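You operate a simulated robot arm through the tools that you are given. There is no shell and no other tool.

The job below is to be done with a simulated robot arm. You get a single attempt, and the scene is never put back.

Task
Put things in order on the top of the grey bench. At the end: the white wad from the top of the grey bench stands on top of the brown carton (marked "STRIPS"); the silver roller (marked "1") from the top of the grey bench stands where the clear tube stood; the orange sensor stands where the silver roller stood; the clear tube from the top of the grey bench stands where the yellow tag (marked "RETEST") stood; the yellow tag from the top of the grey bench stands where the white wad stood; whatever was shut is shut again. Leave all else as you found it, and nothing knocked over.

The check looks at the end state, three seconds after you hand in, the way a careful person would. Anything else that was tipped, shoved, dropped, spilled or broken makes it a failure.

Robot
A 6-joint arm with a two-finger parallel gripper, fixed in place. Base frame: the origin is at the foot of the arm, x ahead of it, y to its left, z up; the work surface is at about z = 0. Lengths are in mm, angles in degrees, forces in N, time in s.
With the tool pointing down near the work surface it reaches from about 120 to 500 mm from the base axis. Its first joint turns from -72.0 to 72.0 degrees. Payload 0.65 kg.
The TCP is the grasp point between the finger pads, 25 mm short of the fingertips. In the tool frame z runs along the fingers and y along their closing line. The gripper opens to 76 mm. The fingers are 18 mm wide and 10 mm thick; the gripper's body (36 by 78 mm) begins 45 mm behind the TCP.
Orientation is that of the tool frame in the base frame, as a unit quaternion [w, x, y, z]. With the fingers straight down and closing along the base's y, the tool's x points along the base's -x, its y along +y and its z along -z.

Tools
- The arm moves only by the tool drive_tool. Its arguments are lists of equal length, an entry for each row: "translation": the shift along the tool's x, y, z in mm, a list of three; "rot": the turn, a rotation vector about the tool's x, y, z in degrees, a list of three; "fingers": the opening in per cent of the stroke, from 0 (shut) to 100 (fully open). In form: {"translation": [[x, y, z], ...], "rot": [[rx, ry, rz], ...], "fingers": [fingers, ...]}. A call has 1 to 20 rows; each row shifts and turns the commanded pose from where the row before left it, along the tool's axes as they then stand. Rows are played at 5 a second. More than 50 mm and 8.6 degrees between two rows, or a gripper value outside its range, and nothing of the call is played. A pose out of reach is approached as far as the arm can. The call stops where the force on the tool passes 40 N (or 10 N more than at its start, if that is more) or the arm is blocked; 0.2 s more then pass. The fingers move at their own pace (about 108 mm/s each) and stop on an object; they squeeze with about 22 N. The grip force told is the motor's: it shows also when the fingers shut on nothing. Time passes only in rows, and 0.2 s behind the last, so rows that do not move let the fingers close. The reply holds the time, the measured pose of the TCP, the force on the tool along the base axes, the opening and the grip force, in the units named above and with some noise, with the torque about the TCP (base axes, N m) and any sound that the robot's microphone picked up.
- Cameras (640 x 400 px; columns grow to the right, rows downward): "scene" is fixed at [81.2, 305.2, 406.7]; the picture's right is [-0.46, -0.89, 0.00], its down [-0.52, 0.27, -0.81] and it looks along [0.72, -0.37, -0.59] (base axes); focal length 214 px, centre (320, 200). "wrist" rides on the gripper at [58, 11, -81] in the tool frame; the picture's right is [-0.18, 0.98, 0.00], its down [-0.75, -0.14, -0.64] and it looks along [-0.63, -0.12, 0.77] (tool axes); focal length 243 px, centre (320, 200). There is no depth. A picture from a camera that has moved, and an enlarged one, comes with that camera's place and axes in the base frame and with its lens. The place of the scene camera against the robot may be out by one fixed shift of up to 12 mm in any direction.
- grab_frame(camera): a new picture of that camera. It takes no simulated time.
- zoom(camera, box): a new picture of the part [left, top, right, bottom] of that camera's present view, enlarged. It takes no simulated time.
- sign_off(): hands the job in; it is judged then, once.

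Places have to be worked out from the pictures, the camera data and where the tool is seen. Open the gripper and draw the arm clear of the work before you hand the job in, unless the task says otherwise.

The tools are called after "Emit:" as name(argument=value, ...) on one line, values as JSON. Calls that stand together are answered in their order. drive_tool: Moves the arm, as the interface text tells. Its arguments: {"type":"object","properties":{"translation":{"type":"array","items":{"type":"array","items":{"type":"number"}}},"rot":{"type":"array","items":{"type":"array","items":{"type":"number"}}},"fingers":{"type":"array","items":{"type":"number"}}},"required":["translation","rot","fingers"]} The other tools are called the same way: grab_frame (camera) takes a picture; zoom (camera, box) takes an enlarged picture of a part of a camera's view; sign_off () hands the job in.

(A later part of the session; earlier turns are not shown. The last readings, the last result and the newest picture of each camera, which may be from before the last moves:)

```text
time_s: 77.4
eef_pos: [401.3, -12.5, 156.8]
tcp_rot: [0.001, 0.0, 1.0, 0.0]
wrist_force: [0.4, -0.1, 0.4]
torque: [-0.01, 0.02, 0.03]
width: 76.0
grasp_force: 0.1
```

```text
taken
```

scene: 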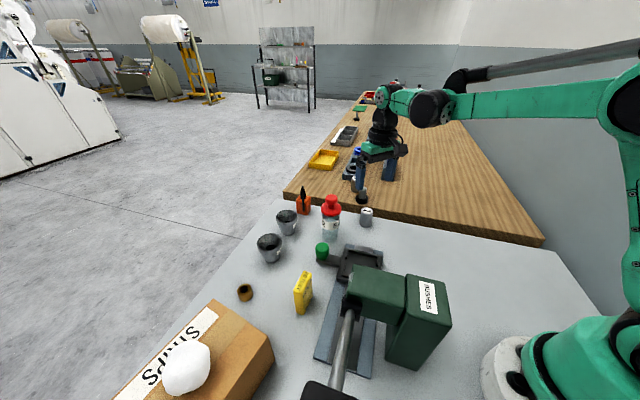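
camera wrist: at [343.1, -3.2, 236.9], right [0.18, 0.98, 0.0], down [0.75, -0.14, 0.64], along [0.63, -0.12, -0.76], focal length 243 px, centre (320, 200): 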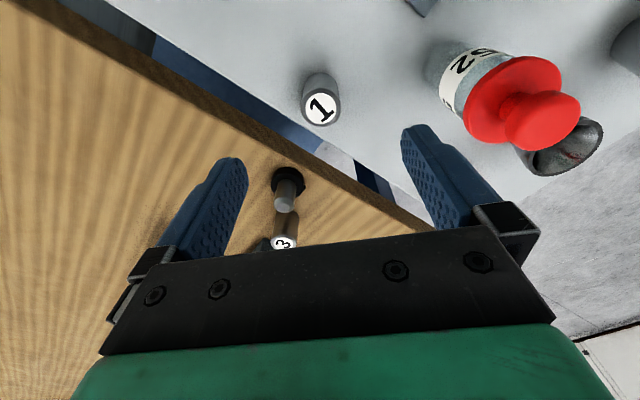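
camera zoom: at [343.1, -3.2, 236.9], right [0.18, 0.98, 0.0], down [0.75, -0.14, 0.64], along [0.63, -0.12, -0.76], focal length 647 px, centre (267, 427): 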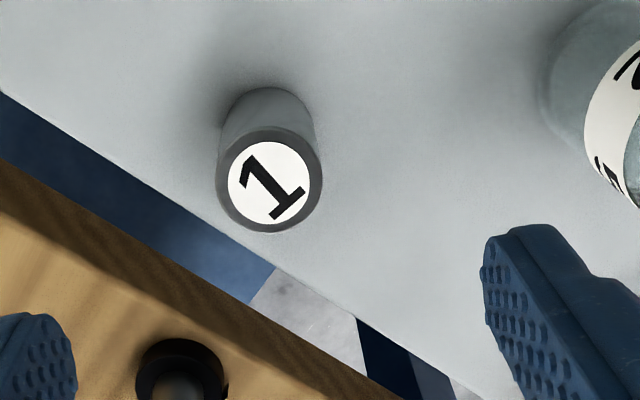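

The roller is at about (410,-15), 31 mm wide and 40 mm tall. I align, narrow the fingers, and descend.

Emit:
drive_tool(translation=[[-9, -1.1, 0], [0, 0, 40], [0, 0, 40], [0, 0, 30], [0, 0, 17], [0, 0, 0]], rot=[[0, 0, 0], [0, 0, 0], [0, 0, 0], [0, 0, 0], [0, 0, 0], [0, 0, 0]], fingers=[75, 75, 75, 75, 75, 75])

Emit:
grab_frame(camera="wrist")

```text
time_s: 78.8
eef_pos: [411.1, -12.7, 29.9]
tcp_rot: [0.001, 0.0, 1.0, 0.0]
wrist_force: [0.0, -0.5, -0.3]
torque: [0.03, -0.01, 0.0]
width: 57.0
grasp_force: 0.1
```

```text
taken
camera wrist: at [352.4, -3.8, 109.6], right [0.18, 0.98, 0.0], down [0.75, -0.14, 0.64], along [0.63, -0.12, -0.76], focal length 243 px, centre (320, 200)
```

wrist: 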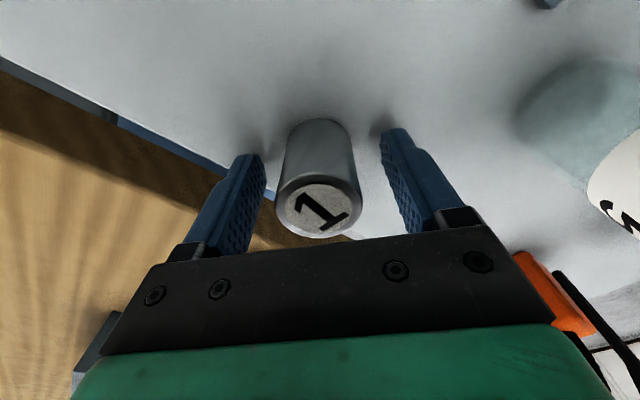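

Centred. I close on the roller.

Emit:
drive_tool(translation=[[0, 0, 0], [0, 0, 0], [0, 0, 0], [0, 0, 0]], rot=[[0, 0, 0], [0, 0, 0], [0, 0, 0], [0, 0, 0]], fingers=[20, 20, 20, 20])

Emit:
grab_frame(camera="wrist")

```text
time_s: 79.8
eef_pos: [410.8, -13.4, 30.1]
tcp_rot: [0.0, -0.001, 1.0, 0.0]
wrist_force: [0.6, 0.7, -0.8]
torque: [0.02, 0.01, 0.02]
width: 31.5
grasp_force: 22.6
```

```text
taken
camera wrist: at [352.4, -3.8, 109.9], right [0.18, 0.98, 0.0], down [0.75, -0.14, 0.64], along [0.63, -0.12, -0.76], focal length 243 px, centre (320, 200)
```

wrist: 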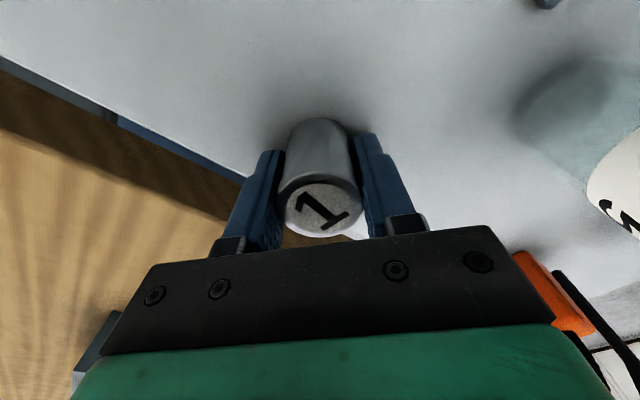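

The roller is held (31.5 mm). I lift, carry it to the vial's old place (297,-100.5), and lower to just above the bench.

Emit:
drive_tool(translation=[[0, 0, -20], [0, 0, -40], [0, 0, -40], [22.7, -17.25, 0], [22.7, -17.25, 0], [22.7, -17.25, 0], [22.7, -17.25, 0], [22.7, -17.25, 0], [0, 0, 0], [0, 0, 40], [0, 0, 35], [0, 0, 17], [0, 0, 0]], rot=[[0, 0, 0], [0, 0, 0], [0, 0, 0], [0, 0, 0], [0, 0, 0], [0, 0, 0], [0, 0, 0], [0, 0, 0], [0, 0, 0], [0, 0, 0], [0, 0, 0], [0, 0, 0], [0, 0, 0]], fingers=[20, 20, 20, 20, 20, 20, 20, 20, 20, 20, 20, 20, 20])

Emit:
grab_frame(camera="wrist")

Emit:
grab_frame(camera="scene")

```text
time_s: 82.6
eef_pos: [298.6, -99.8, 37.2]
tcp_rot: [0.002, -0.001, 1.0, 0.0]
wrist_force: [-0.6, 0.0, -2.7]
torque: [0.03, -0.01, -0.01]
width: 31.5
grasp_force: 21.6
```

```text
taken
camera wrist: at [239.5, -90.2, 116.9], right [0.18, 0.98, 0.0], down [0.75, -0.14, 0.64], along [0.63, -0.12, -0.76], focal length 243 px, centre (320, 200)
```

wrist: 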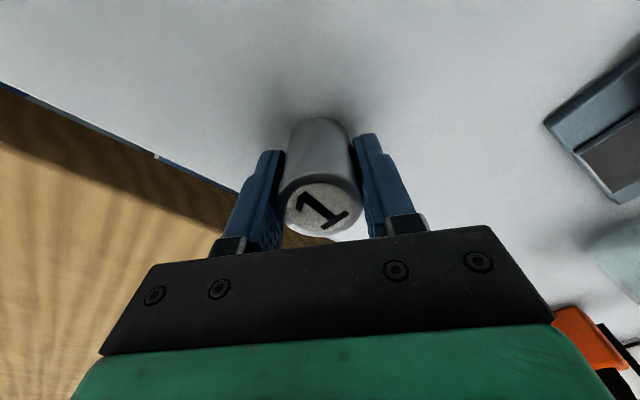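

```text
taken
```

scene: 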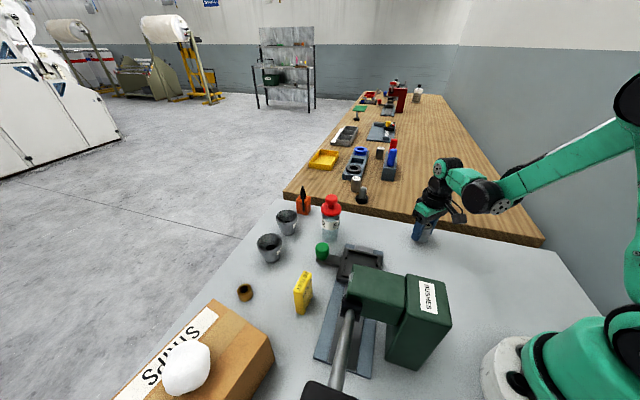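

About 7 mm above contact. I lower in small steps.

Emit:
drive_tool(translation=[[0, 0, 3], [0, 0, 2], [0, 0, 1], [0, 0, 0]], rot=[[0, 0, 0], [0, 0, 0], [0, 0, 0], [0, 0, 0]], fingers=[20, 20, 20, 20])

```text
time_s: 83.6
eef_pos: [297.0, -98.8, 32.0]
tcp_rot: [0.001, -0.001, 1.0, 0.0]
wrist_force: [1.1, -0.3, -2.1]
torque: [-0.02, 0.02, 0.0]
width: 31.3
grasp_force: 22.0
```

Emit:
drive_tool(translation=[[0, 0, 0.8], [0, 0, 0]], rot=[[0, 0, 0], [0, 0, 0]], fingers=[20, 20])

```text
time_s: 84.2
eef_pos: [296.8, -100.5, 31.0]
tcp_rot: [0.0, -0.001, 1.0, 0.0]
wrist_force: [0.5, 1.6, 4.4]
torque: [0.08, -0.01, -0.02]
width: 31.3
grasp_force: 21.5
```

Contact with the bench. I release and rise.

Emit:
drive_tool(translation=[[0, 0, 0], [0, 0, 0], [0, 0, 0], [0, 0, -15], [0, 0, -30], [0, 0, -40], [0, 0, -40], [0, 0, 0]], rot=[[0, 0, 0], [0, 0, 0], [0, 0, 0], [0, 0, 0], [0, 0, 0], [0, 0, 0], [0, 0, 0], [0, 0, 0]], fingers=[48, 60, 75, 75, 75, 75, 75, 75])

Emit:
grab_frame(camera="wrist")

Emit:
grab_frame(camera="scene")

Emit:
zoom(camera="scene", box=[270, 170, 390, 250])

```text
time_s: 86.0
eef_pos: [297.0, -99.3, 157.0]
tcp_rot: [0.0, 0.0, 1.0, 0.001]
wrist_force: [-0.2, -0.6, 0.1]
torque: [0.01, -0.01, 0.01]
width: 56.8
grasp_force: 0.0
```

```text
taken
camera wrist: at [238.9, -90.6, 236.0], right [0.18, 0.98, 0.0], down [0.75, -0.14, 0.64], along [0.63, -0.12, -0.76], focal length 243 px, centre (320, 200)
```

wrist: 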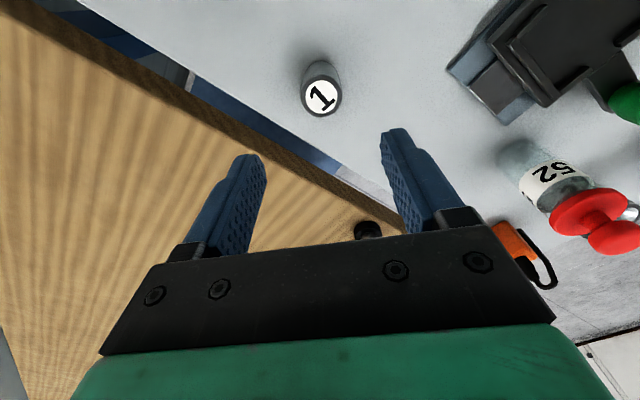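

```text
taken
```

scene: 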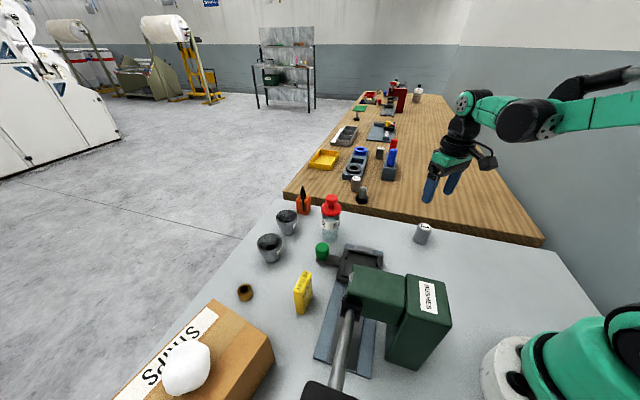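

```text
5.00 times, centred on (330, 210) of scene
camera zoom: at [81.2, 305.2, 406.7], right [-0.46, -0.89, 0.0], down [-0.52, 0.27, -0.81], along [0.72, -0.37, -0.59], focal length 1072 px, centre (270, 150)
```

zoom: 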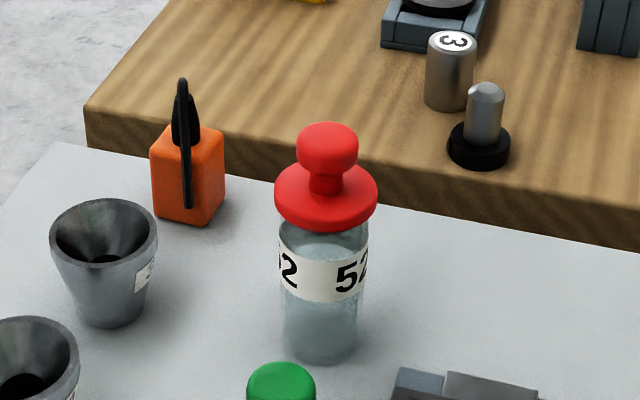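

The roller stands at the vial's old place. Next the sensor, far out near (533,114): I go to a viewing pose at about (430,10) facing it.

Emit:
drive_tool(translation=[[0, 0, 0], [0, 0, 0], [0, 0, 0], [0, 0, 0], [0, 0, 0], [0, 0, 0], [0, 0, 0], [-28.2, -5.25, 0], [-28.2, -5.25, 0], [-28.2, -5.25, 0], [-28.2, -5.25, 0], [-28.2, -5.25, 0], [-28.4, -5.25, 0], [0, 0, 20], [0, 0, 0]], rot=[[0, 0, -7.15], [0, 0, -7.15], [0, 0, -7.15], [0, 0, -7.15], [0, 0, -7.15], [0, 0, -7.15], [0, 0, -7.1], [0, 0, 0], [0, 0, 0], [0, 0, 0], [0, 0, 0], [0, 0, 0], [0, 0, 0], [0, 0, 0], [0, 0, 0]], fingers=[100, 100, 100, 100, 100, 100, 100, 100, 100, 100, 100, 100, 100, 100, 100])

Emit:
grab_frame(camera="wrist")

Emit:
grab_frame(camera="scene")

```text
time_s: 89.2
eef_pos: [430.6, 9.5, 135.4]
tcp_rot: [0.001, -0.422, 0.906, -0.001]
wrist_force: [0.9, -0.1, 0.5]
torque: [0.02, 0.02, 0.03]
width: 75.9
grasp_force: 0.1
```

```text
taken
camera wrist: at [384.5, -28.6, 215.6], right [-0.64, 0.77, 0.0], down [0.59, 0.49, 0.64], along [0.5, 0.41, -0.77], focal length 243 px, centre (320, 200)
```

wrist: 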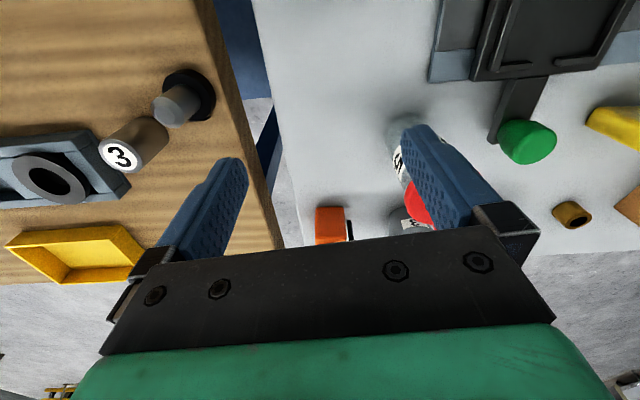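

```text
taken
```

scene: 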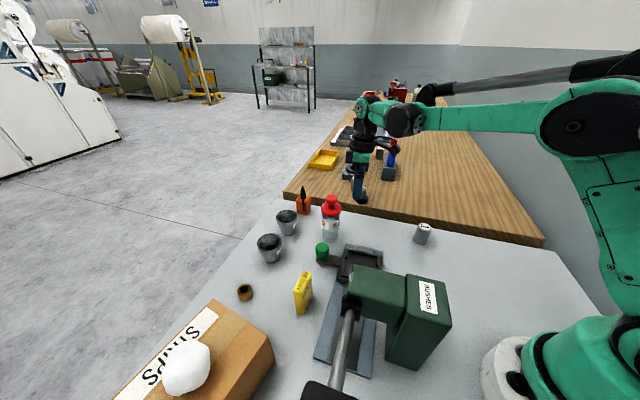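

The sensor shows at the palm's edge: a cube about 36 mm wide, aligned with the bench edges, centre near (540,112). I tilt the tool outward 22° to see it fully.

Emit:
drive_tool(translation=[[0, 0, 0], [0, 0, 0], [0, 0, 0], [0, 0, 0]], rot=[[0, -7.5, 0], [0, -7.5, 0], [0, -7.5, 0], [0, 0, 0]], fingers=[100, 100, 100, 100])

Emit:
grab_frame(camera="wrist")

Emit:
zoom(camera="wrist", box=[240, 60, 440, 200])

```text
time_s: 90.2
eef_pos: [428.9, 8.7, 137.4]
tcp_rot: [0.179, -0.415, 0.889, 0.082]
wrist_force: [-0.3, 0.0, 0.2]
torque: [-0.01, 0.02, 0.0]
width: 76.1
grasp_force: 0.1
```

```text
taken
camera wrist: at [367.0, -49.4, 187.2], right [-0.64, 0.76, 0.07], down [0.39, 0.25, 0.88], along [0.66, 0.6, -0.46], focal length 243 px, centre (320, 200)
```

wrist: 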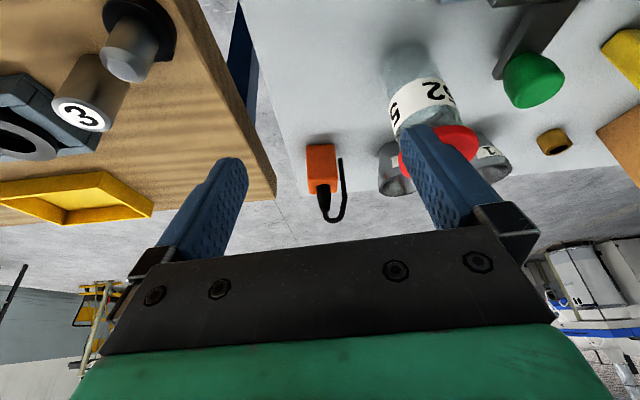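

```text
2.86 times, centred on (340, 130) of wrist
camera zoom: at [367.0, -49.4, 187.2], right [-0.64, 0.76, 0.07], down [0.39, 0.25, 0.88], along [0.66, 0.6, -0.46], focal length 693 px, centre (263, 400)
```

zoom: 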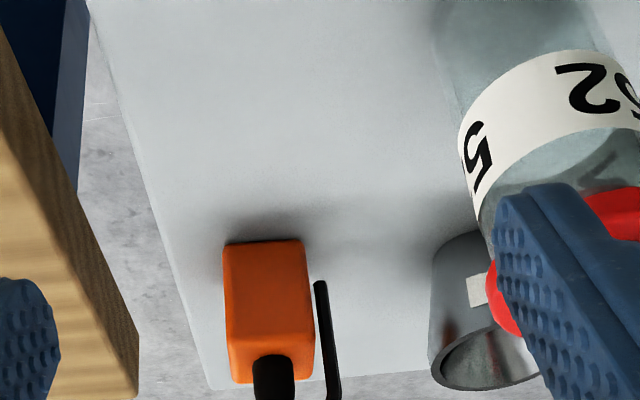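

Now I see it well: a block about 32×32×52 mm at ≈ (538,111), aligned at 40°/130°, with a black gland on top and a cable loop hanging on its 130° side. I'll grip across the 40° direction with a tilted tool, camera side up. First I straighten, rise and turn the tool.

Emit:
drive_tool(translation=[[0, 0, 0], [0, 0, 0], [0, 0, 0], [-23, 12.2, -16.5], [-23, 12.2, -16.5], [0, 0, 0], [0, 0, 0], [0, 0, 0], [0, 0, 0], [0, 0, 0], [0, 0, 0], [0, 0, 0], [0, 0, 0], [0, 0, 0], [0, 0, 0], [0, 0, 0]], rot=[[0, 7.5, 0], [0, 7.5, 0], [0, 7.5, 0], [0, 0, 0], [0, 0, 0], [0, 0, -8], [0, 0, -8], [0, 0, -8], [0, 0, -8], [0, 0, -8], [0, 0, -8], [0, 0, -8], [0, 0, -8], [0, 0, -8], [0, 0, -8], [0, 0, 0]], fingers=[100, 100, 100, 100, 100, 100, 100, 100, 100, 100, 100, 100, 100, 100, 100, 100])

Emit:
grab_frame(camera="scene")

Emit:
grab_frame(camera="wrist")

```text
time_s: 93.6
eef_pos: [441.7, 60.9, 169.0]
tcp_rot: [0.0, 0.907, -0.421, 0.002]
wrist_force: [-0.2, 0.4, -0.3]
torque: [-0.01, 0.0, 0.01]
width: 75.9
grasp_force: 0.1
```

```text
taken
```

scene: 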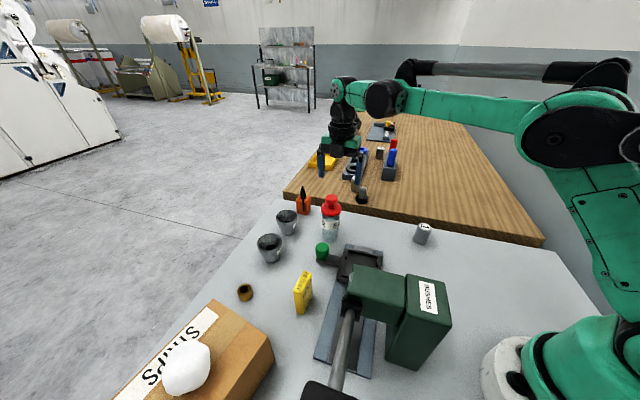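

```text
taken
camera wrist: at [469.5, 8.0, 249.1], right [-0.87, -0.49, 0.0], down [-0.38, 0.67, 0.64], along [-0.32, 0.56, -0.77], focal length 243 px, centre (320, 200)
```

wrist: 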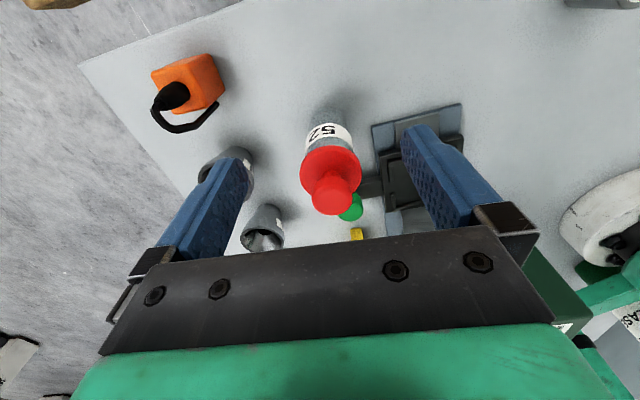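

The camera now sees the sensor, gland and cable from above. I zoom to measure it.

Emit:
zoom(camera="wrist", box=[110, 20, 290, 160])

```text
2.86 times, centred on (200, 90) of wrist
camera zoom: at [469.5, 8.0, 249.1], right [-0.87, -0.49, 0.0], down [-0.38, 0.67, 0.64], along [-0.32, 0.56, -0.77], focal length 693 px, centre (663, 514)
```

zoom: 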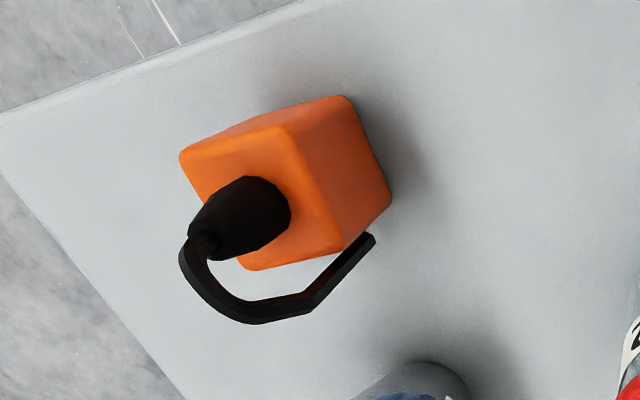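

Sensor centre ≈ (537,112.5), height ≈ 49 mm, cable within about 27 mm of its axis. I tilt +45° (fingers toward the sensor, camera on top) and move to a point above the approach line.

Emit:
drive_tool(translation=[[0, 0, 0], [0, 0, 0], [0, 0, 0], [0, 0, 0], [0, 0, 0], [0, 0, 0], [-8.15, -26.5, -1.45], [-8.15, -26.5, -1.45], [-8.15, -26.5, -1.45], [-8.15, -26.5, -1.45], [0, 0, 0]], rot=[[0, 7.5, 0], [0, 7.5, 0], [0, 7.5, 0], [0, 7.5, 0], [0, 7.5, 0], [0, 7.5, 0], [0, 0, 0], [0, 0, 0], [0, 0, 0], [0, 0, 0], [0, 0, 0]], fingers=[100, 100, 100, 100, 100, 100, 100, 100, 100, 100, 100])

Emit:
grab_frame(camera="wrist")

Emit:
grab_frame(camera="scene")

```text
time_s: 96.0
eef_pos: [502.8, 149.3, 150.2]
tcp_rot: [0.161, 0.837, -0.39, 0.348]
wrist_force: [0.1, 0.5, 0.8]
torque: [-0.01, 0.03, 0.02]
width: 75.8
grasp_force: 0.0
```

```text
taken
camera wrist: at [484.4, 153.9, 247.1], right [-0.84, -0.53, -0.13], down [-0.53, 0.85, -0.08], along [0.15, 0.0, -0.99], focal length 243 px, centre (320, 200)
```

wrist: 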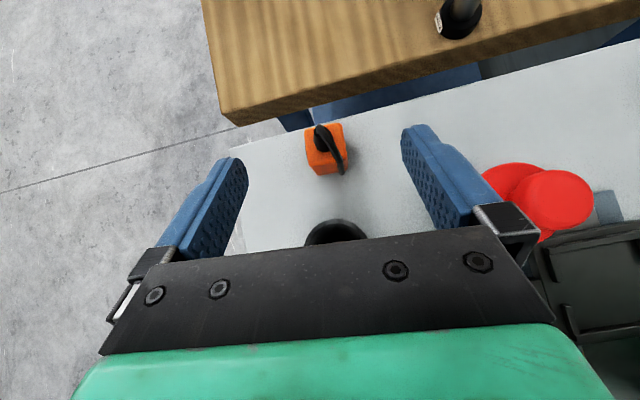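

```text
taken
```

scene: 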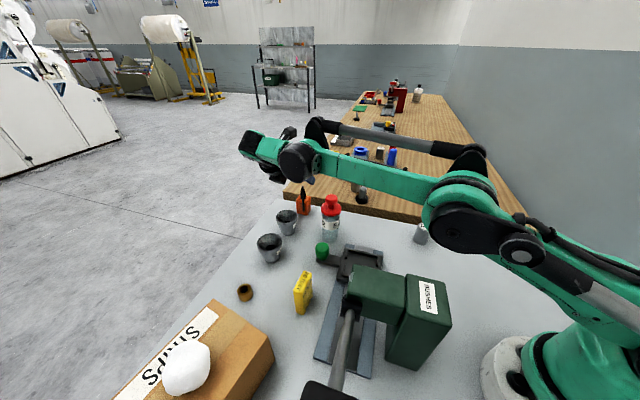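

The sensor lies centred between the fingers. I go down to the pre-grasp point on the approach line.

Emit:
drive_tool(translation=[[-16.9, -0.7, 17.2], [-16.9, -0.7, 17.2], [-17, -0.6, 17.2], [0, 0, 0]], rot=[[0, 0, 0], [0, 0, 0], [0, 0, 0], [0, 0, 0]], fingers=[100, 100, 100, 100])

Emit:
grab_frame(camera="wrist")

Emit:
grab_frame(camera="scene")

```text
time_s: 97.0
eef_pos: [505.4, 150.3, 76.3]
tcp_rot: [0.161, 0.837, -0.39, 0.348]
wrist_force: [0.0, 0.0, 0.4]
torque: [0.02, 0.0, 0.0]
width: 76.2
grasp_force: 0.0
```

```text
taken
camera wrist: at [487.2, 154.4, 174.2], right [-0.84, -0.53, -0.13], down [-0.53, 0.85, -0.08], along [0.15, 0.0, -0.99], focal length 243 px, centre (320, 200)
```

wrist: 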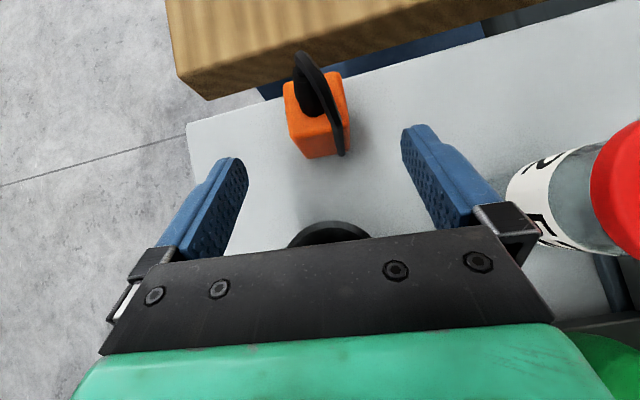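

```text
taken
```

scene: 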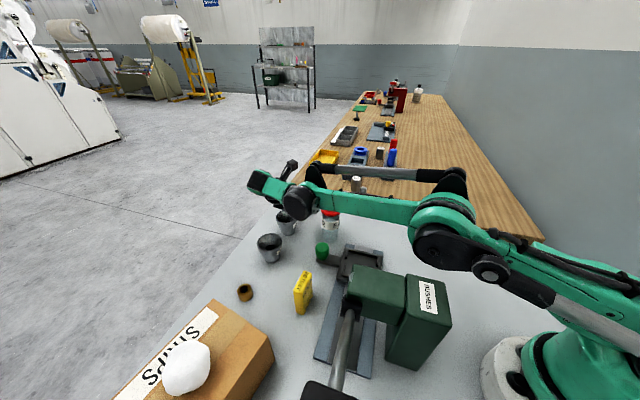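

The arm is low and stretched over the press, so I check clearance between the elbow and the press column.

Emit:
zoom(camera="scene", box=[300, 150, 620, 390])

```text
1.67 times, centred on (460, 270) of scene
camera zoom: at [81.2, 305.2, 406.7], right [-0.46, -0.89, 0.0], down [-0.52, 0.27, -0.81], along [0.72, -0.37, -0.59], focal length 358 px, centre (87, 83)
```

zoom: 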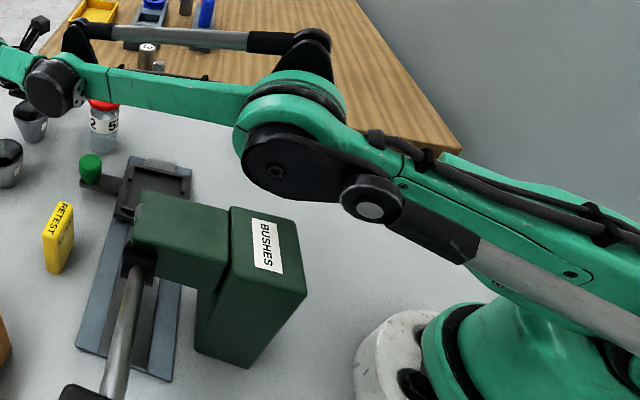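

The elbow clears the press, but the arm is near full stretch. Turning the approach by about 6° toward radial shortens the reach; the block will simply align between the pads. I adjust and check.

Emit:
drive_tool(translation=[[0, 0, 0], [0.4, 5.2, 8.9], [0, 0, 0]], rot=[[4.1, 0, -4.1], [0, 0, 0], [0, 0, 0]], fingers=[100, 100, 100])

Emit:
grab_frame(camera="wrist")

Emit:
zoom(camera="wrist", box=[220, 20, 420, 200])

```text
time_s: 97.8
eef_pos: [507.3, 142.1, 70.4]
tcp_rot: [0.144, 0.856, -0.347, 0.356]
wrist_force: [0.9, -0.3, -0.4]
torque: [0.02, -0.03, -0.01]
width: 76.0
grasp_force: 0.1
```

```text
taken
camera wrist: at [488.1, 144.4, 168.7], right [-0.78, -0.62, -0.13], down [-0.61, 0.79, -0.08], along [0.15, 0.02, -0.99], focal length 243 px, centre (320, 200)
```

wrist: 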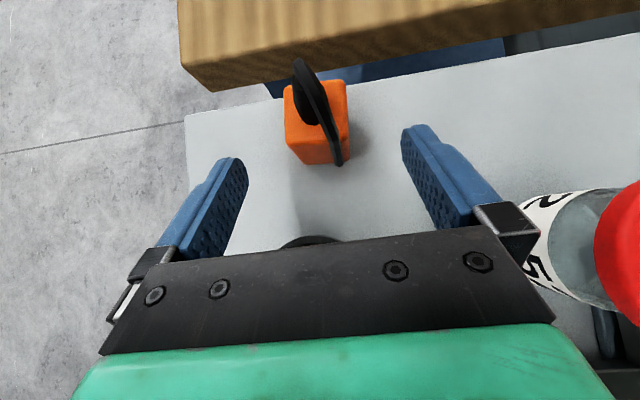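

```text
2.22 times, centred on (320, 110) of wrist
camera zoom: at [488.1, 144.4, 168.7], right [-0.78, -0.62, -0.13], down [-0.61, 0.79, -0.08], along [0.15, 0.02, -0.99], focal length 539 px, centre (320, 400)
```

zoom: 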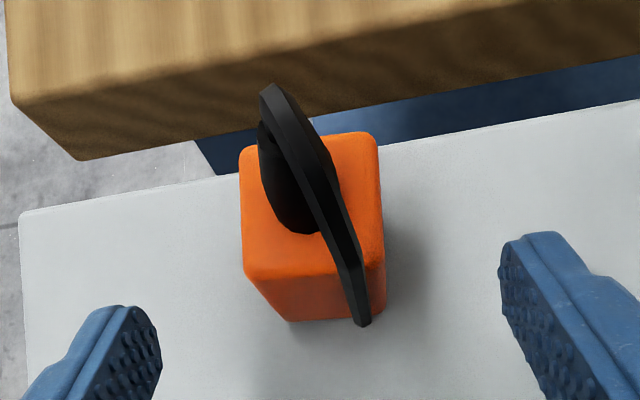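

The block is nearly parallel to the pads and about 2 mm off-centre. I correct that and advance 39 mm along the approach line.

Emit:
drive_tool(translation=[[-0.4, 1.6, 12], [-0.4, 0, 14], [0, 0, 13.4], [0, 0, 0]], rot=[[0, 0, 0], [0, 0, 0], [0, 0, 0], [0, 0, 0]], fingers=[100, 100, 100, 100])

Emit:
grab_frame(camera="wrist")

Emit:
grab_frame(camera="scene")

```text
time_s: 98.8
eef_pos: [526.4, 121.6, 43.2]
tcp_rot: [0.143, 0.856, -0.347, 0.357]
wrist_force: [-2.1, -3.1, 16.4]
torque: [0.7, 0.74, 0.19]
width: 76.0
grasp_force: 0.1
```

```text
taken
camera wrist: at [507.2, 123.8, 141.0], right [-0.78, -0.61, -0.13], down [-0.61, 0.79, -0.08], along [0.15, 0.02, -0.99], focal length 243 px, centre (320, 200)
```

wrist: 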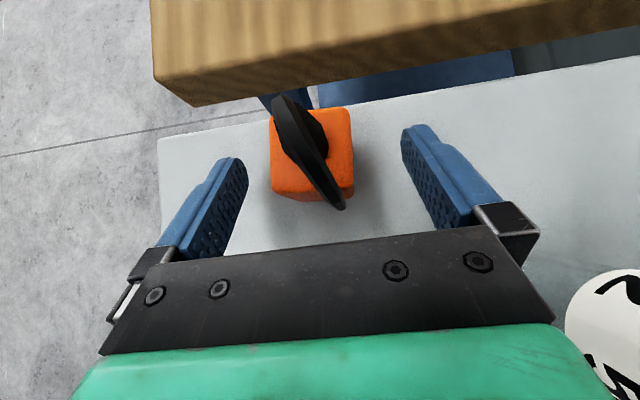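

```text
taken
```

scene: 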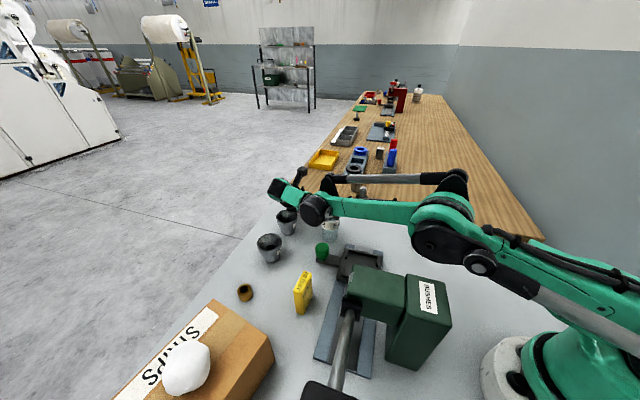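

The force reads 16 N upward: the palm's underside is pressing on the grey cup's rim at about (478,160). I back off at once along the approach line.

Emit:
drive_tool(translation=[[0, 0, -12], [0, 0, -14], [0, 0, -20], [0, 0, 0]], rot=[[0, 0, 0], [0, 0, 0], [0, 0, 0], [0, 0, 0]], fingers=[100, 100, 100, 100])

Emit:
grab_frame(camera="scene")

Emit:
zoom(camera="scene", box=[220, 150, 380, 280])

Emit:
grab_frame(camera="wrist")

```text
time_s: 99.8
eef_pos: [502.8, 144.4, 75.5]
tcp_rot: [0.144, 0.856, -0.347, 0.356]
wrist_force: [0.0, -0.7, -1.2]
torque: [-0.01, 0.01, 0.04]
width: 76.0
grasp_force: 0.0
```

```text
taken
```

scene: 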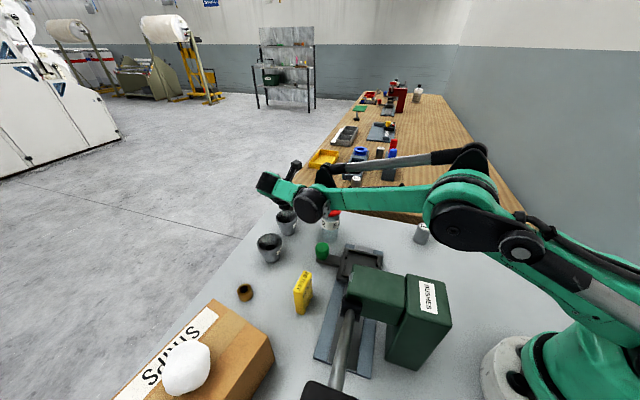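

```text
3.08 times, centred on (300, 215) of scene
camera zoom: at [81.2, 305.2, 406.7], right [-0.46, -0.89, 0.0], down [-0.52, 0.27, -0.81], along [0.72, -0.37, -0.59], focal length 660 px, centre (382, 154)
```

zoom: 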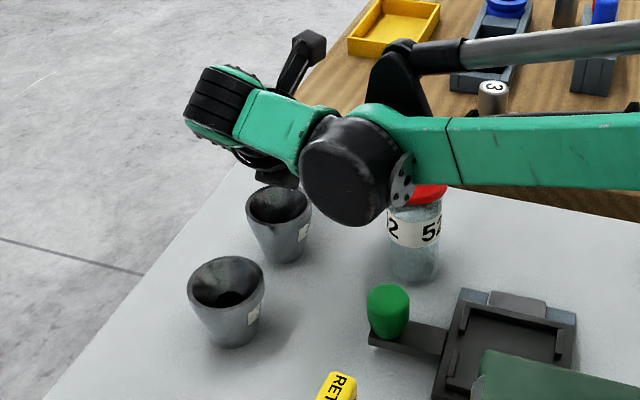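

```text
taken
camera wrist: at [483.1, 146.9, 173.2], right [-0.78, -0.61, -0.13], down [-0.61, 0.79, -0.08], along [0.15, 0.02, -0.99], focal length 243 px, centre (320, 200)
```

wrist: 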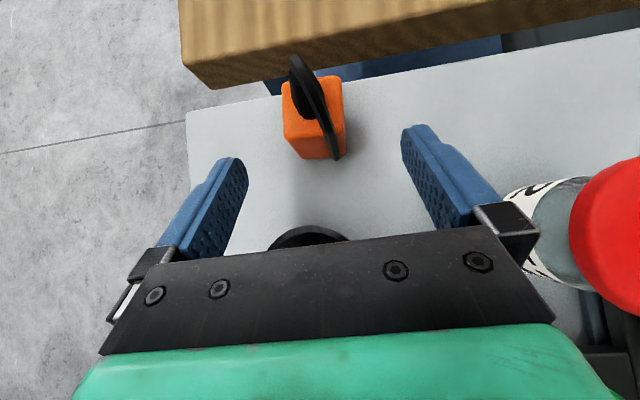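

The cup has not moved or tipped. The wrist body is thicker than thought, so I use a steeper tool (tilt 40°) and a higher grip (z≈37) to pass well above the cup rim.

Emit:
drive_tool(translation=[[0, 0, 0], [10.8, 0.3, 4.4], [0, 0, 0]], rot=[[0, -5, 0], [0, 0, 0], [0, 0, 0]], fingers=[100, 100, 100])

Emit:
grab_frame(camera="wrist")

Emit:
zoom(camera="scene", box=[220, 150, 380, 280])

```text
time_s: 100.6
eef_pos: [509.5, 136.8, 79.3]
tcp_rot: [0.128, 0.87, -0.353, 0.318]
wrist_force: [0.4, 0.6, -0.9]
torque: [0.0, -0.05, 0.02]
width: 75.6
grasp_force: 0.1
```

```text
taken
camera wrist: at [497.2, 132.7, 178.2], right [-0.79, -0.61, -0.12], down [-0.61, 0.79, 0.01], along [0.09, 0.08, -0.99], focal length 243 px, centre (320, 200)
```

wrist: 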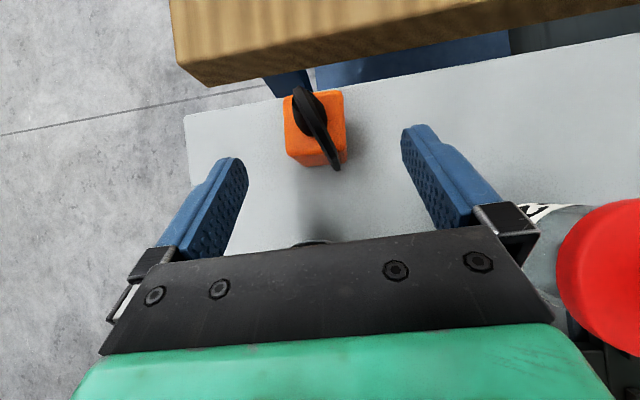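

```text
3.08 times, centred on (300, 215) of scene
camera zoom: at [81.2, 305.2, 406.7], right [-0.46, -0.89, 0.0], down [-0.52, 0.27, -0.81], along [0.72, -0.37, -0.59], focal length 660 px, centre (382, 154)
```

zoom: 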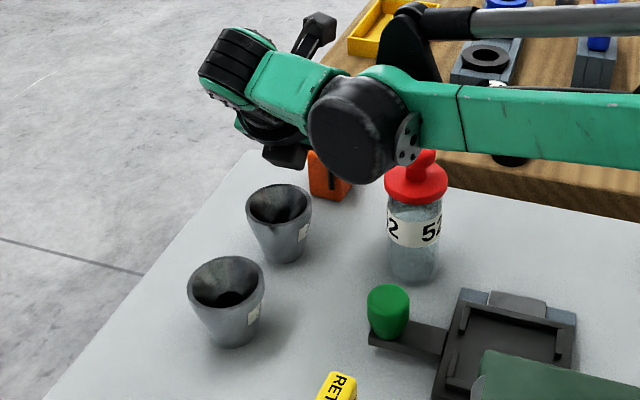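

Well centred, and the wrist now passes clear above the cup. I advance 35 mm.

Emit:
drive_tool(translation=[[0, 0, 13], [0, 0, 12], [0, 0, 10], [0, 0, 0]], rot=[[0, 0, 0], [0, 0, 0], [0, 0, 0], [0, 0, 0]], fingers=[100, 100, 100, 100])

Emit:
grab_frame(camera="wrist")

Emit:
zoom(camera="scene", box=[220, 150, 380, 280])

```text
time_s: 101.6
eef_pos: [526.0, 120.1, 52.1]
tcp_rot: [0.128, 0.87, -0.353, 0.318]
wrist_force: [0.2, -0.4, 0.4]
torque: [0.02, -0.02, -0.03]
width: 76.0
grasp_force: 0.0
```

```text
taken
camera wrist: at [513.2, 117.0, 151.1], right [-0.79, -0.61, -0.12], down [-0.61, 0.79, 0.01], along [0.09, 0.08, -0.99], focal length 243 px, centre (320, 200)
```

wrist: 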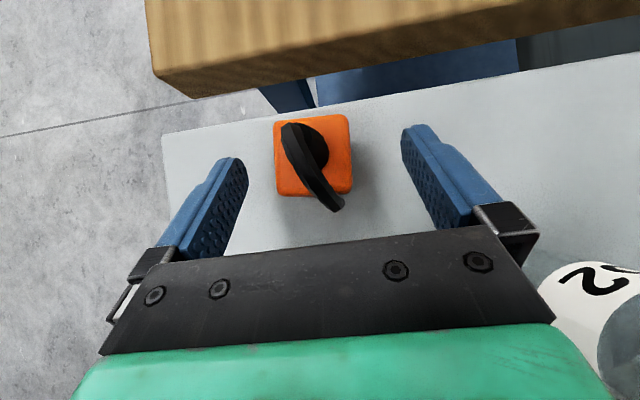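

```text
3.08 times, centred on (300, 215) of scene
camera zoom: at [81.2, 305.2, 406.7], right [-0.46, -0.89, 0.0], down [-0.52, 0.27, -0.81], along [0.72, -0.37, -0.59], focal length 660 px, centre (382, 154)
```

zoom: 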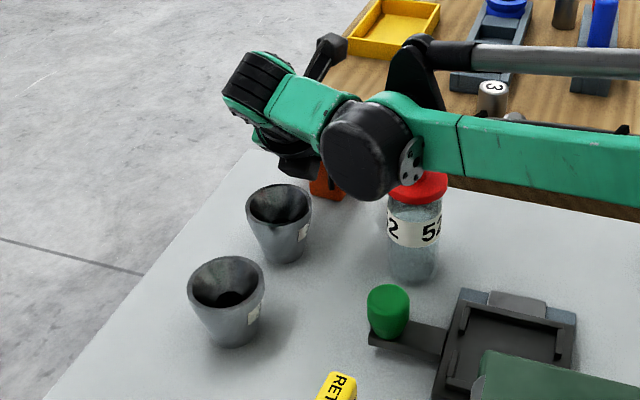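

No contact. I close on the sensor block.

Emit:
drive_tool(translation=[[0, 0, 0], [0, 0, 0], [0, 0, 0], [0, 0, 0]], rot=[[0, 0, 0], [0, 0, 0], [0, 0, 0], [0, 0, 0]], fingers=[60, 35, 20, 20])

Emit:
grab_frame(camera="wrist")

```text
time_s: 102.6
eef_pos: [526.1, 121.5, 53.6]
tcp_rot: [0.128, 0.87, -0.354, 0.318]
wrist_force: [-1.0, -0.6, -1.0]
torque: [-0.04, -0.01, 0.01]
width: 33.4
grasp_force: 22.2
```

```text
taken
camera wrist: at [513.1, 117.2, 151.3], right [-0.79, -0.61, -0.12], down [-0.61, 0.79, 0.01], along [0.09, 0.08, -0.99], focal length 243 px, centre (320, 200)
```

wrist: 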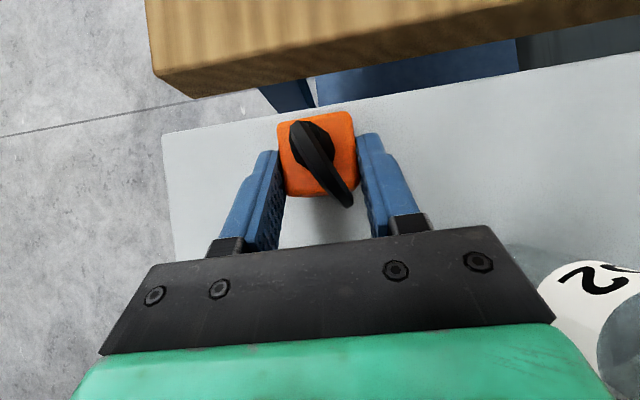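

The sensor is held (33.4 mm). I lift it, then carry it sideways over the top of the vial area to above the roller's old place (410,-14).

Emit:
drive_tool(translation=[[5.1, 0, -6.1], [12.9, 0, -15.3], [19.3, 10, -22.9], [19.3, 10, -22.9], [0, 0, 0]], rot=[[0, 0, 0], [0, 0, 0], [0, 0, 0], [0, 0, 0], [0, 0, 0]], fingers=[20, 20, 20, 20, 20])

Emit:
grab_frame(camera="wrist")

Emit:
grab_frame(camera="scene")

```text
time_s: 103.8
eef_pos: [512.1, 107.2, 140.4]
tcp_rot: [0.129, 0.87, -0.354, 0.318]
wrist_force: [0.3, 0.0, -0.8]
torque: [0.01, 0.02, 0.03]
width: 33.3
grasp_force: 21.7
```

```text
taken
camera wrist: at [499.0, 102.9, 239.4], right [-0.79, -0.61, -0.12], down [-0.61, 0.79, 0.01], along [0.09, 0.08, -0.99], focal length 243 px, centre (320, 200)
```

wrist: 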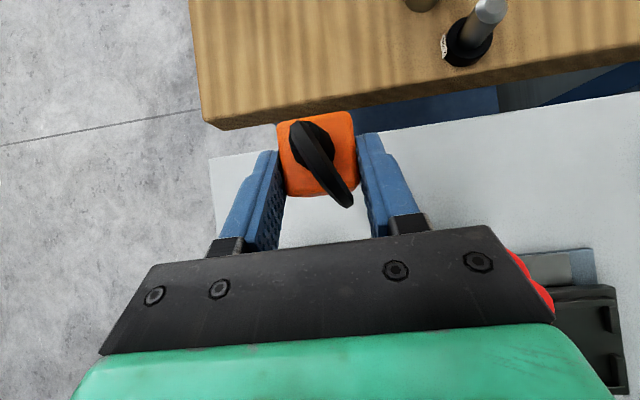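

```text
taken
```

scene: 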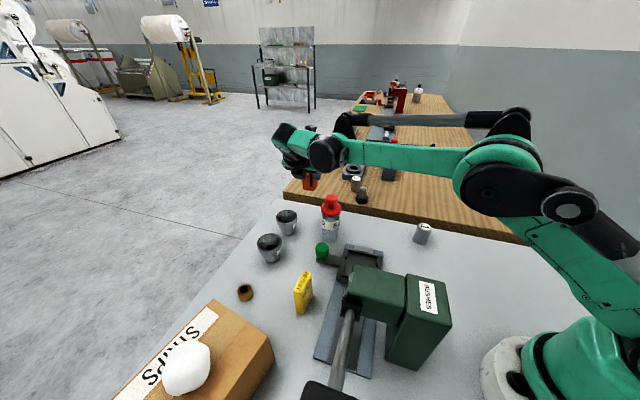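

Lifted cleanly. I continue sideways to above the roller's old place.

Emit:
drive_tool(translation=[[-0.2, 26.3, -0.2], [-0.2, 26.3, -0.2], [-0.2, 26.3, -0.2], [-0.2, 26.3, -0.2], [-0.2, 26.3, -0.2], [-0.2, 26.1, -0.2], [0, 0, 0]], rot=[[0, 0, 0], [0, 0, 0], [0, 0, 0], [0, 0, 0], [0, 0, 0], [0, 0, 0], [0, 0, 0]], fingers=[20, 20, 20, 20, 20, 20, 20])

Emit:
grab_frame(camera="wrist")

Emit:
grab_frame(camera="scene")

```text
time_s: 105.4
eef_pos: [400.2, -5.9, 141.3]
tcp_rot: [0.128, 0.871, -0.353, 0.318]
wrist_force: [0.3, -0.4, -0.4]
torque: [0.03, 0.03, -0.01]
width: 33.4
grasp_force: 22.0
```

```text
taken
camera wrist: at [387.5, -9.7, 239.6], right [-0.79, -0.61, -0.12], down [-0.61, 0.79, 0.01], along [0.09, 0.08, -0.99], focal length 243 px, centre (320, 200)
```

wrist: 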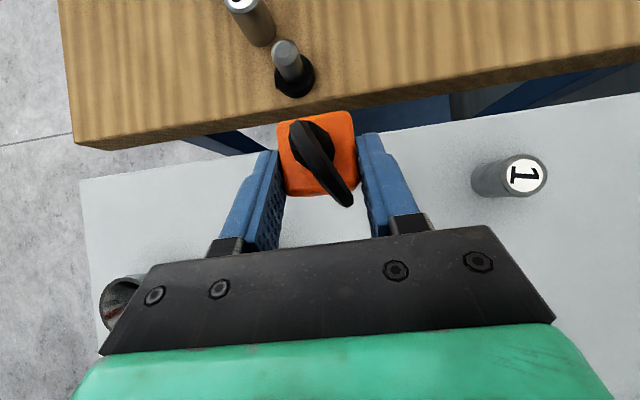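

```text
taken
```

scene: 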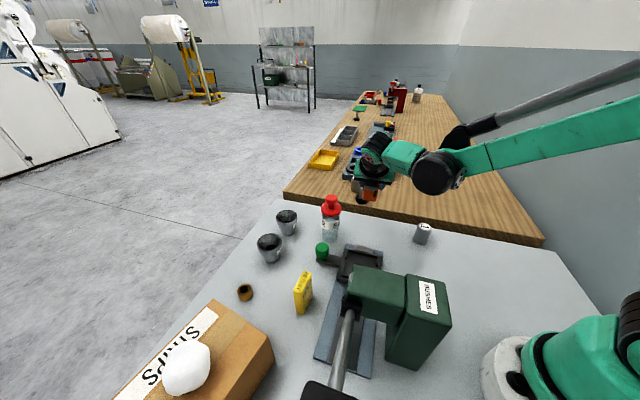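

Centred over (410,-15). I lower by 80 mm, then feel for the bench.

Emit:
drive_tool(translation=[[-19.3, 0, 22.9], [-19.3, 0, 22.9], [-12.9, 0, 15.3], [0, 0, 0]], rot=[[0, 0, 0], [0, 0, 0], [0, 0, 0], [0, 0, 0]], fingers=[20, 20, 20, 20])

Emit:
grab_frame(camera="wrist")

Emit:
grab_frame(camera="scene")

```text
time_s: 106.4
eef_pos: [401.2, -6.3, 60.2]
tcp_rot: [0.128, 0.871, -0.353, 0.318]
wrist_force: [-0.1, -0.4, -0.8]
torque: [-0.01, 0.0, 0.01]
width: 33.7
grasp_force: 21.7
```

```text
taken
camera wrist: at [387.6, -9.3, 158.8], right [-0.79, -0.61, -0.12], down [-0.61, 0.79, 0.01], along [0.09, 0.08, -0.99], focal length 243 px, centre (320, 200)
```

wrist: 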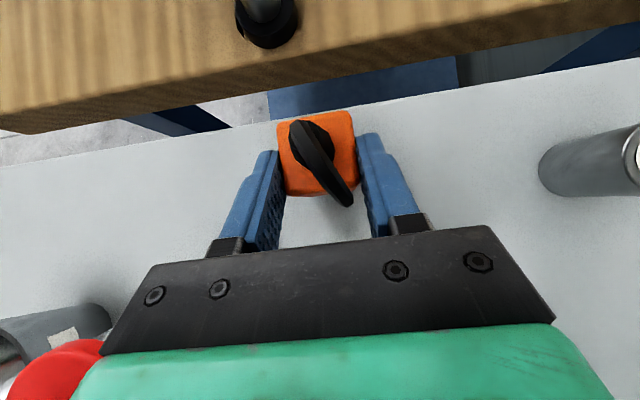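

```text
taken
```

scene: 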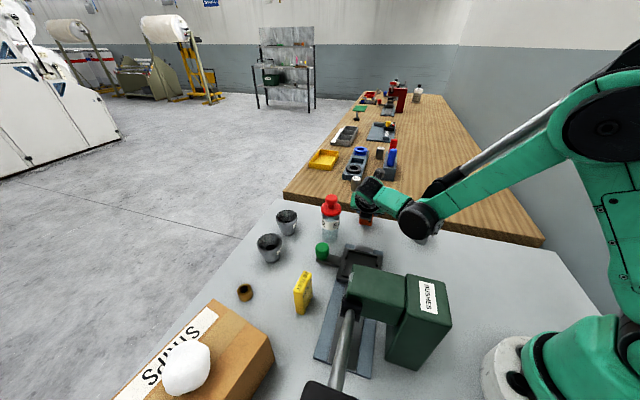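

About 7 mm left; stepping down.

Emit:
drive_tool(translation=[[-2.6, 0, 3.05], [-1.3, 0, 1.5], [0, 0, 0]], rot=[[0, 0, 0], [0, 0, 0], [0, 0, 0]], fingers=[20, 20, 20])

```text
time_s: 107.2
eef_pos: [400.3, -6.1, 54.3]
tcp_rot: [0.128, 0.87, -0.353, 0.318]
wrist_force: [0.4, 0.3, -0.2]
torque: [0.02, 0.01, 0.02]
width: 33.4
grasp_force: 21.7
```

Emit:
drive_tool(translation=[[-0.5, 0, 0.6], [0, 0, 0]], rot=[[0, 0, 0], [0, 0, 0]], fingers=[20, 20])

```text
time_s: 107.8
eef_pos: [401.0, -4.9, 53.1]
tcp_rot: [0.128, 0.871, -0.353, 0.318]
wrist_force: [0.2, -0.4, -0.8]
torque: [0.01, 0.04, 0.01]
width: 33.2
grasp_force: 21.8
```

No contact yet; another 0.8 mm.

Emit:
drive_tool(translation=[[-0.5, 0, 0.6], [0, 0, 0]], rot=[[0, 0, 0], [0, 0, 0]], fingers=[20, 20])

```text
time_s: 108.4
eef_pos: [401.1, -3.8, 52.4]
tcp_rot: [0.128, 0.87, -0.353, 0.319]
wrist_force: [-2.3, 2.6, 11.2]
torque: [0.04, 0.05, 0.01]
width: 33.5
grasp_force: 22.1
```

Touched down (11 N). I open and withdraw along the approach line, then up.

Emit:
drive_tool(translation=[[0, 0, 0], [0, 0, 0], [0, 0, 0], [0, 0, 0], [0, 0, -10], [0, 0, -20], [0, 0, -20], [10, 0, -20], [20, 0, -20], [0, 0, 0]], rot=[[0, 0, 0], [0, 0, 0], [0, 0, 0], [0, 0, 0], [0, 0, 0], [0, 0, 0], [0, 0, 0], [0, 0, 0], [0, 0, 0], [0, 0, 0]], fingers=[48, 55, 75, 90, 90, 90, 90, 90, 90, 90])

Emit:
grab_frame(camera="wrist")

Emit:
grab_frame(camera="scene")

```text
time_s: 110.6
eef_pos: [376.5, 20.1, 140.4]
tcp_rot: [0.129, 0.87, -0.353, 0.319]
wrist_force: [-0.1, -0.7, -0.6]
torque: [0.01, -0.01, 0.0]
width: 68.4
grasp_force: 0.1
```

```text
taken
camera wrist: at [362.8, 16.1, 239.4], right [-0.79, -0.61, -0.12], down [-0.61, 0.79, 0.01], along [0.09, 0.08, -0.99], focal length 243 px, centre (320, 200)
```

wrist: 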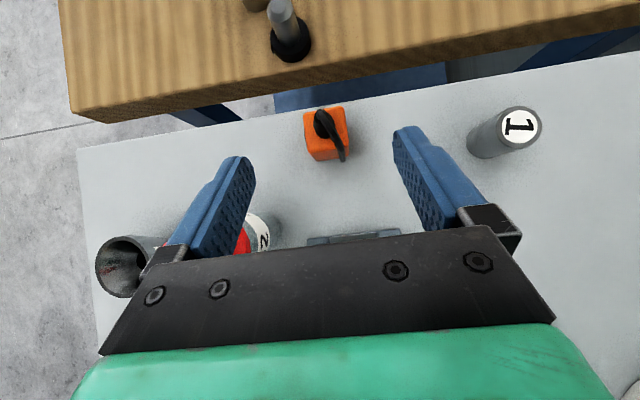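

```text
taken
```

scene: 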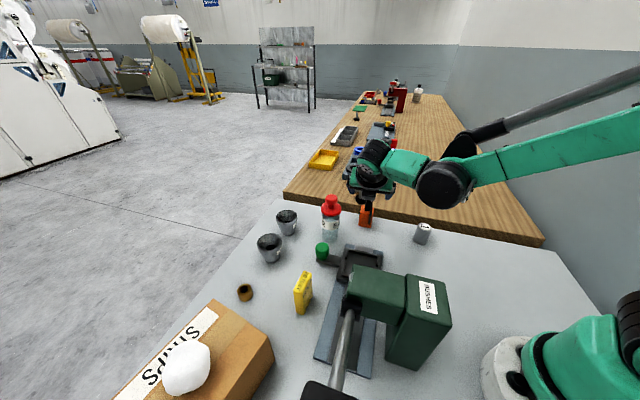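

Sensor stands in the roller's old place. I rise, straighten the tool and draw the arm back to a high, clear position, then inspect everything.

Emit:
drive_tool(translation=[[12.9, 0, -15.3], [12.9, 0, -15.3], [0, 0, 0], [0, 0, 0], [0, 0, 0], [0, 0, 0], [0, 0, 0], [0, 0, -20], [0, 0, -20], [0, 0, 0]], rot=[[0, 0, 0], [0, 0, 0], [0, -8, 0], [0, -8, 0], [0, -8, 0], [0, -8, 0], [0, -8, 0], [0, 0, 0], [0, 0, 0], [0, 0, 0]], fingers=[90, 90, 90, 90, 90, 90, 90, 90, 90, 90])

Emit:
grab_frame(camera="wrist")

Emit:
grab_frame(camera="scene")

```text
time_s: 112.8
eef_pos: [376.8, 19.0, 221.6]
tcp_rot: [-0.001, 0.927, -0.376, 0.001]
wrist_force: [-0.4, -0.4, 0.8]
torque: [0.0, -0.03, -0.01]
width: 68.5
grasp_force: 0.1
```

```text
taken
camera wrist: at [410.0, -30.1, 301.4], right [-0.82, -0.58, 0.0], down [-0.44, 0.63, 0.64], along [-0.37, 0.52, -0.77], focal length 243 px, centre (320, 200)
```

wrist: 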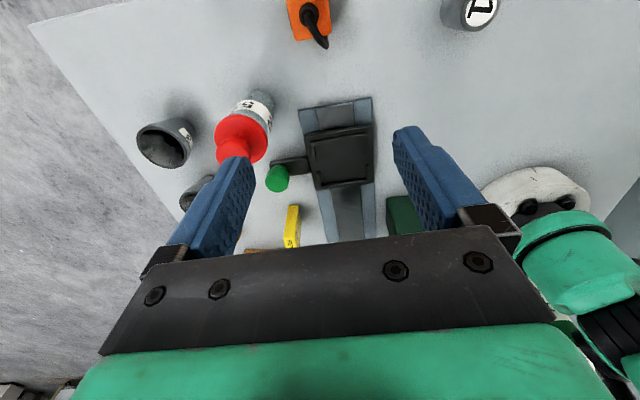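

```text
taken
```

scene: 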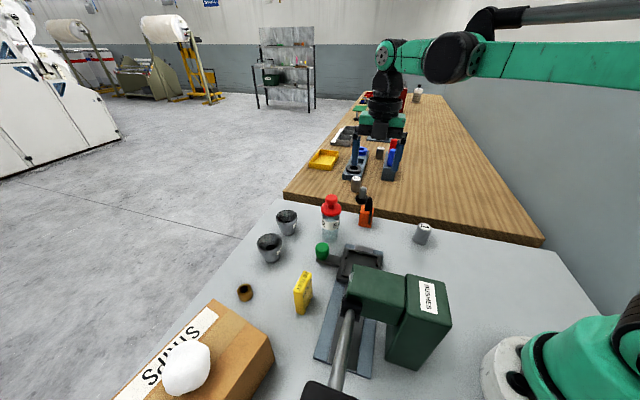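

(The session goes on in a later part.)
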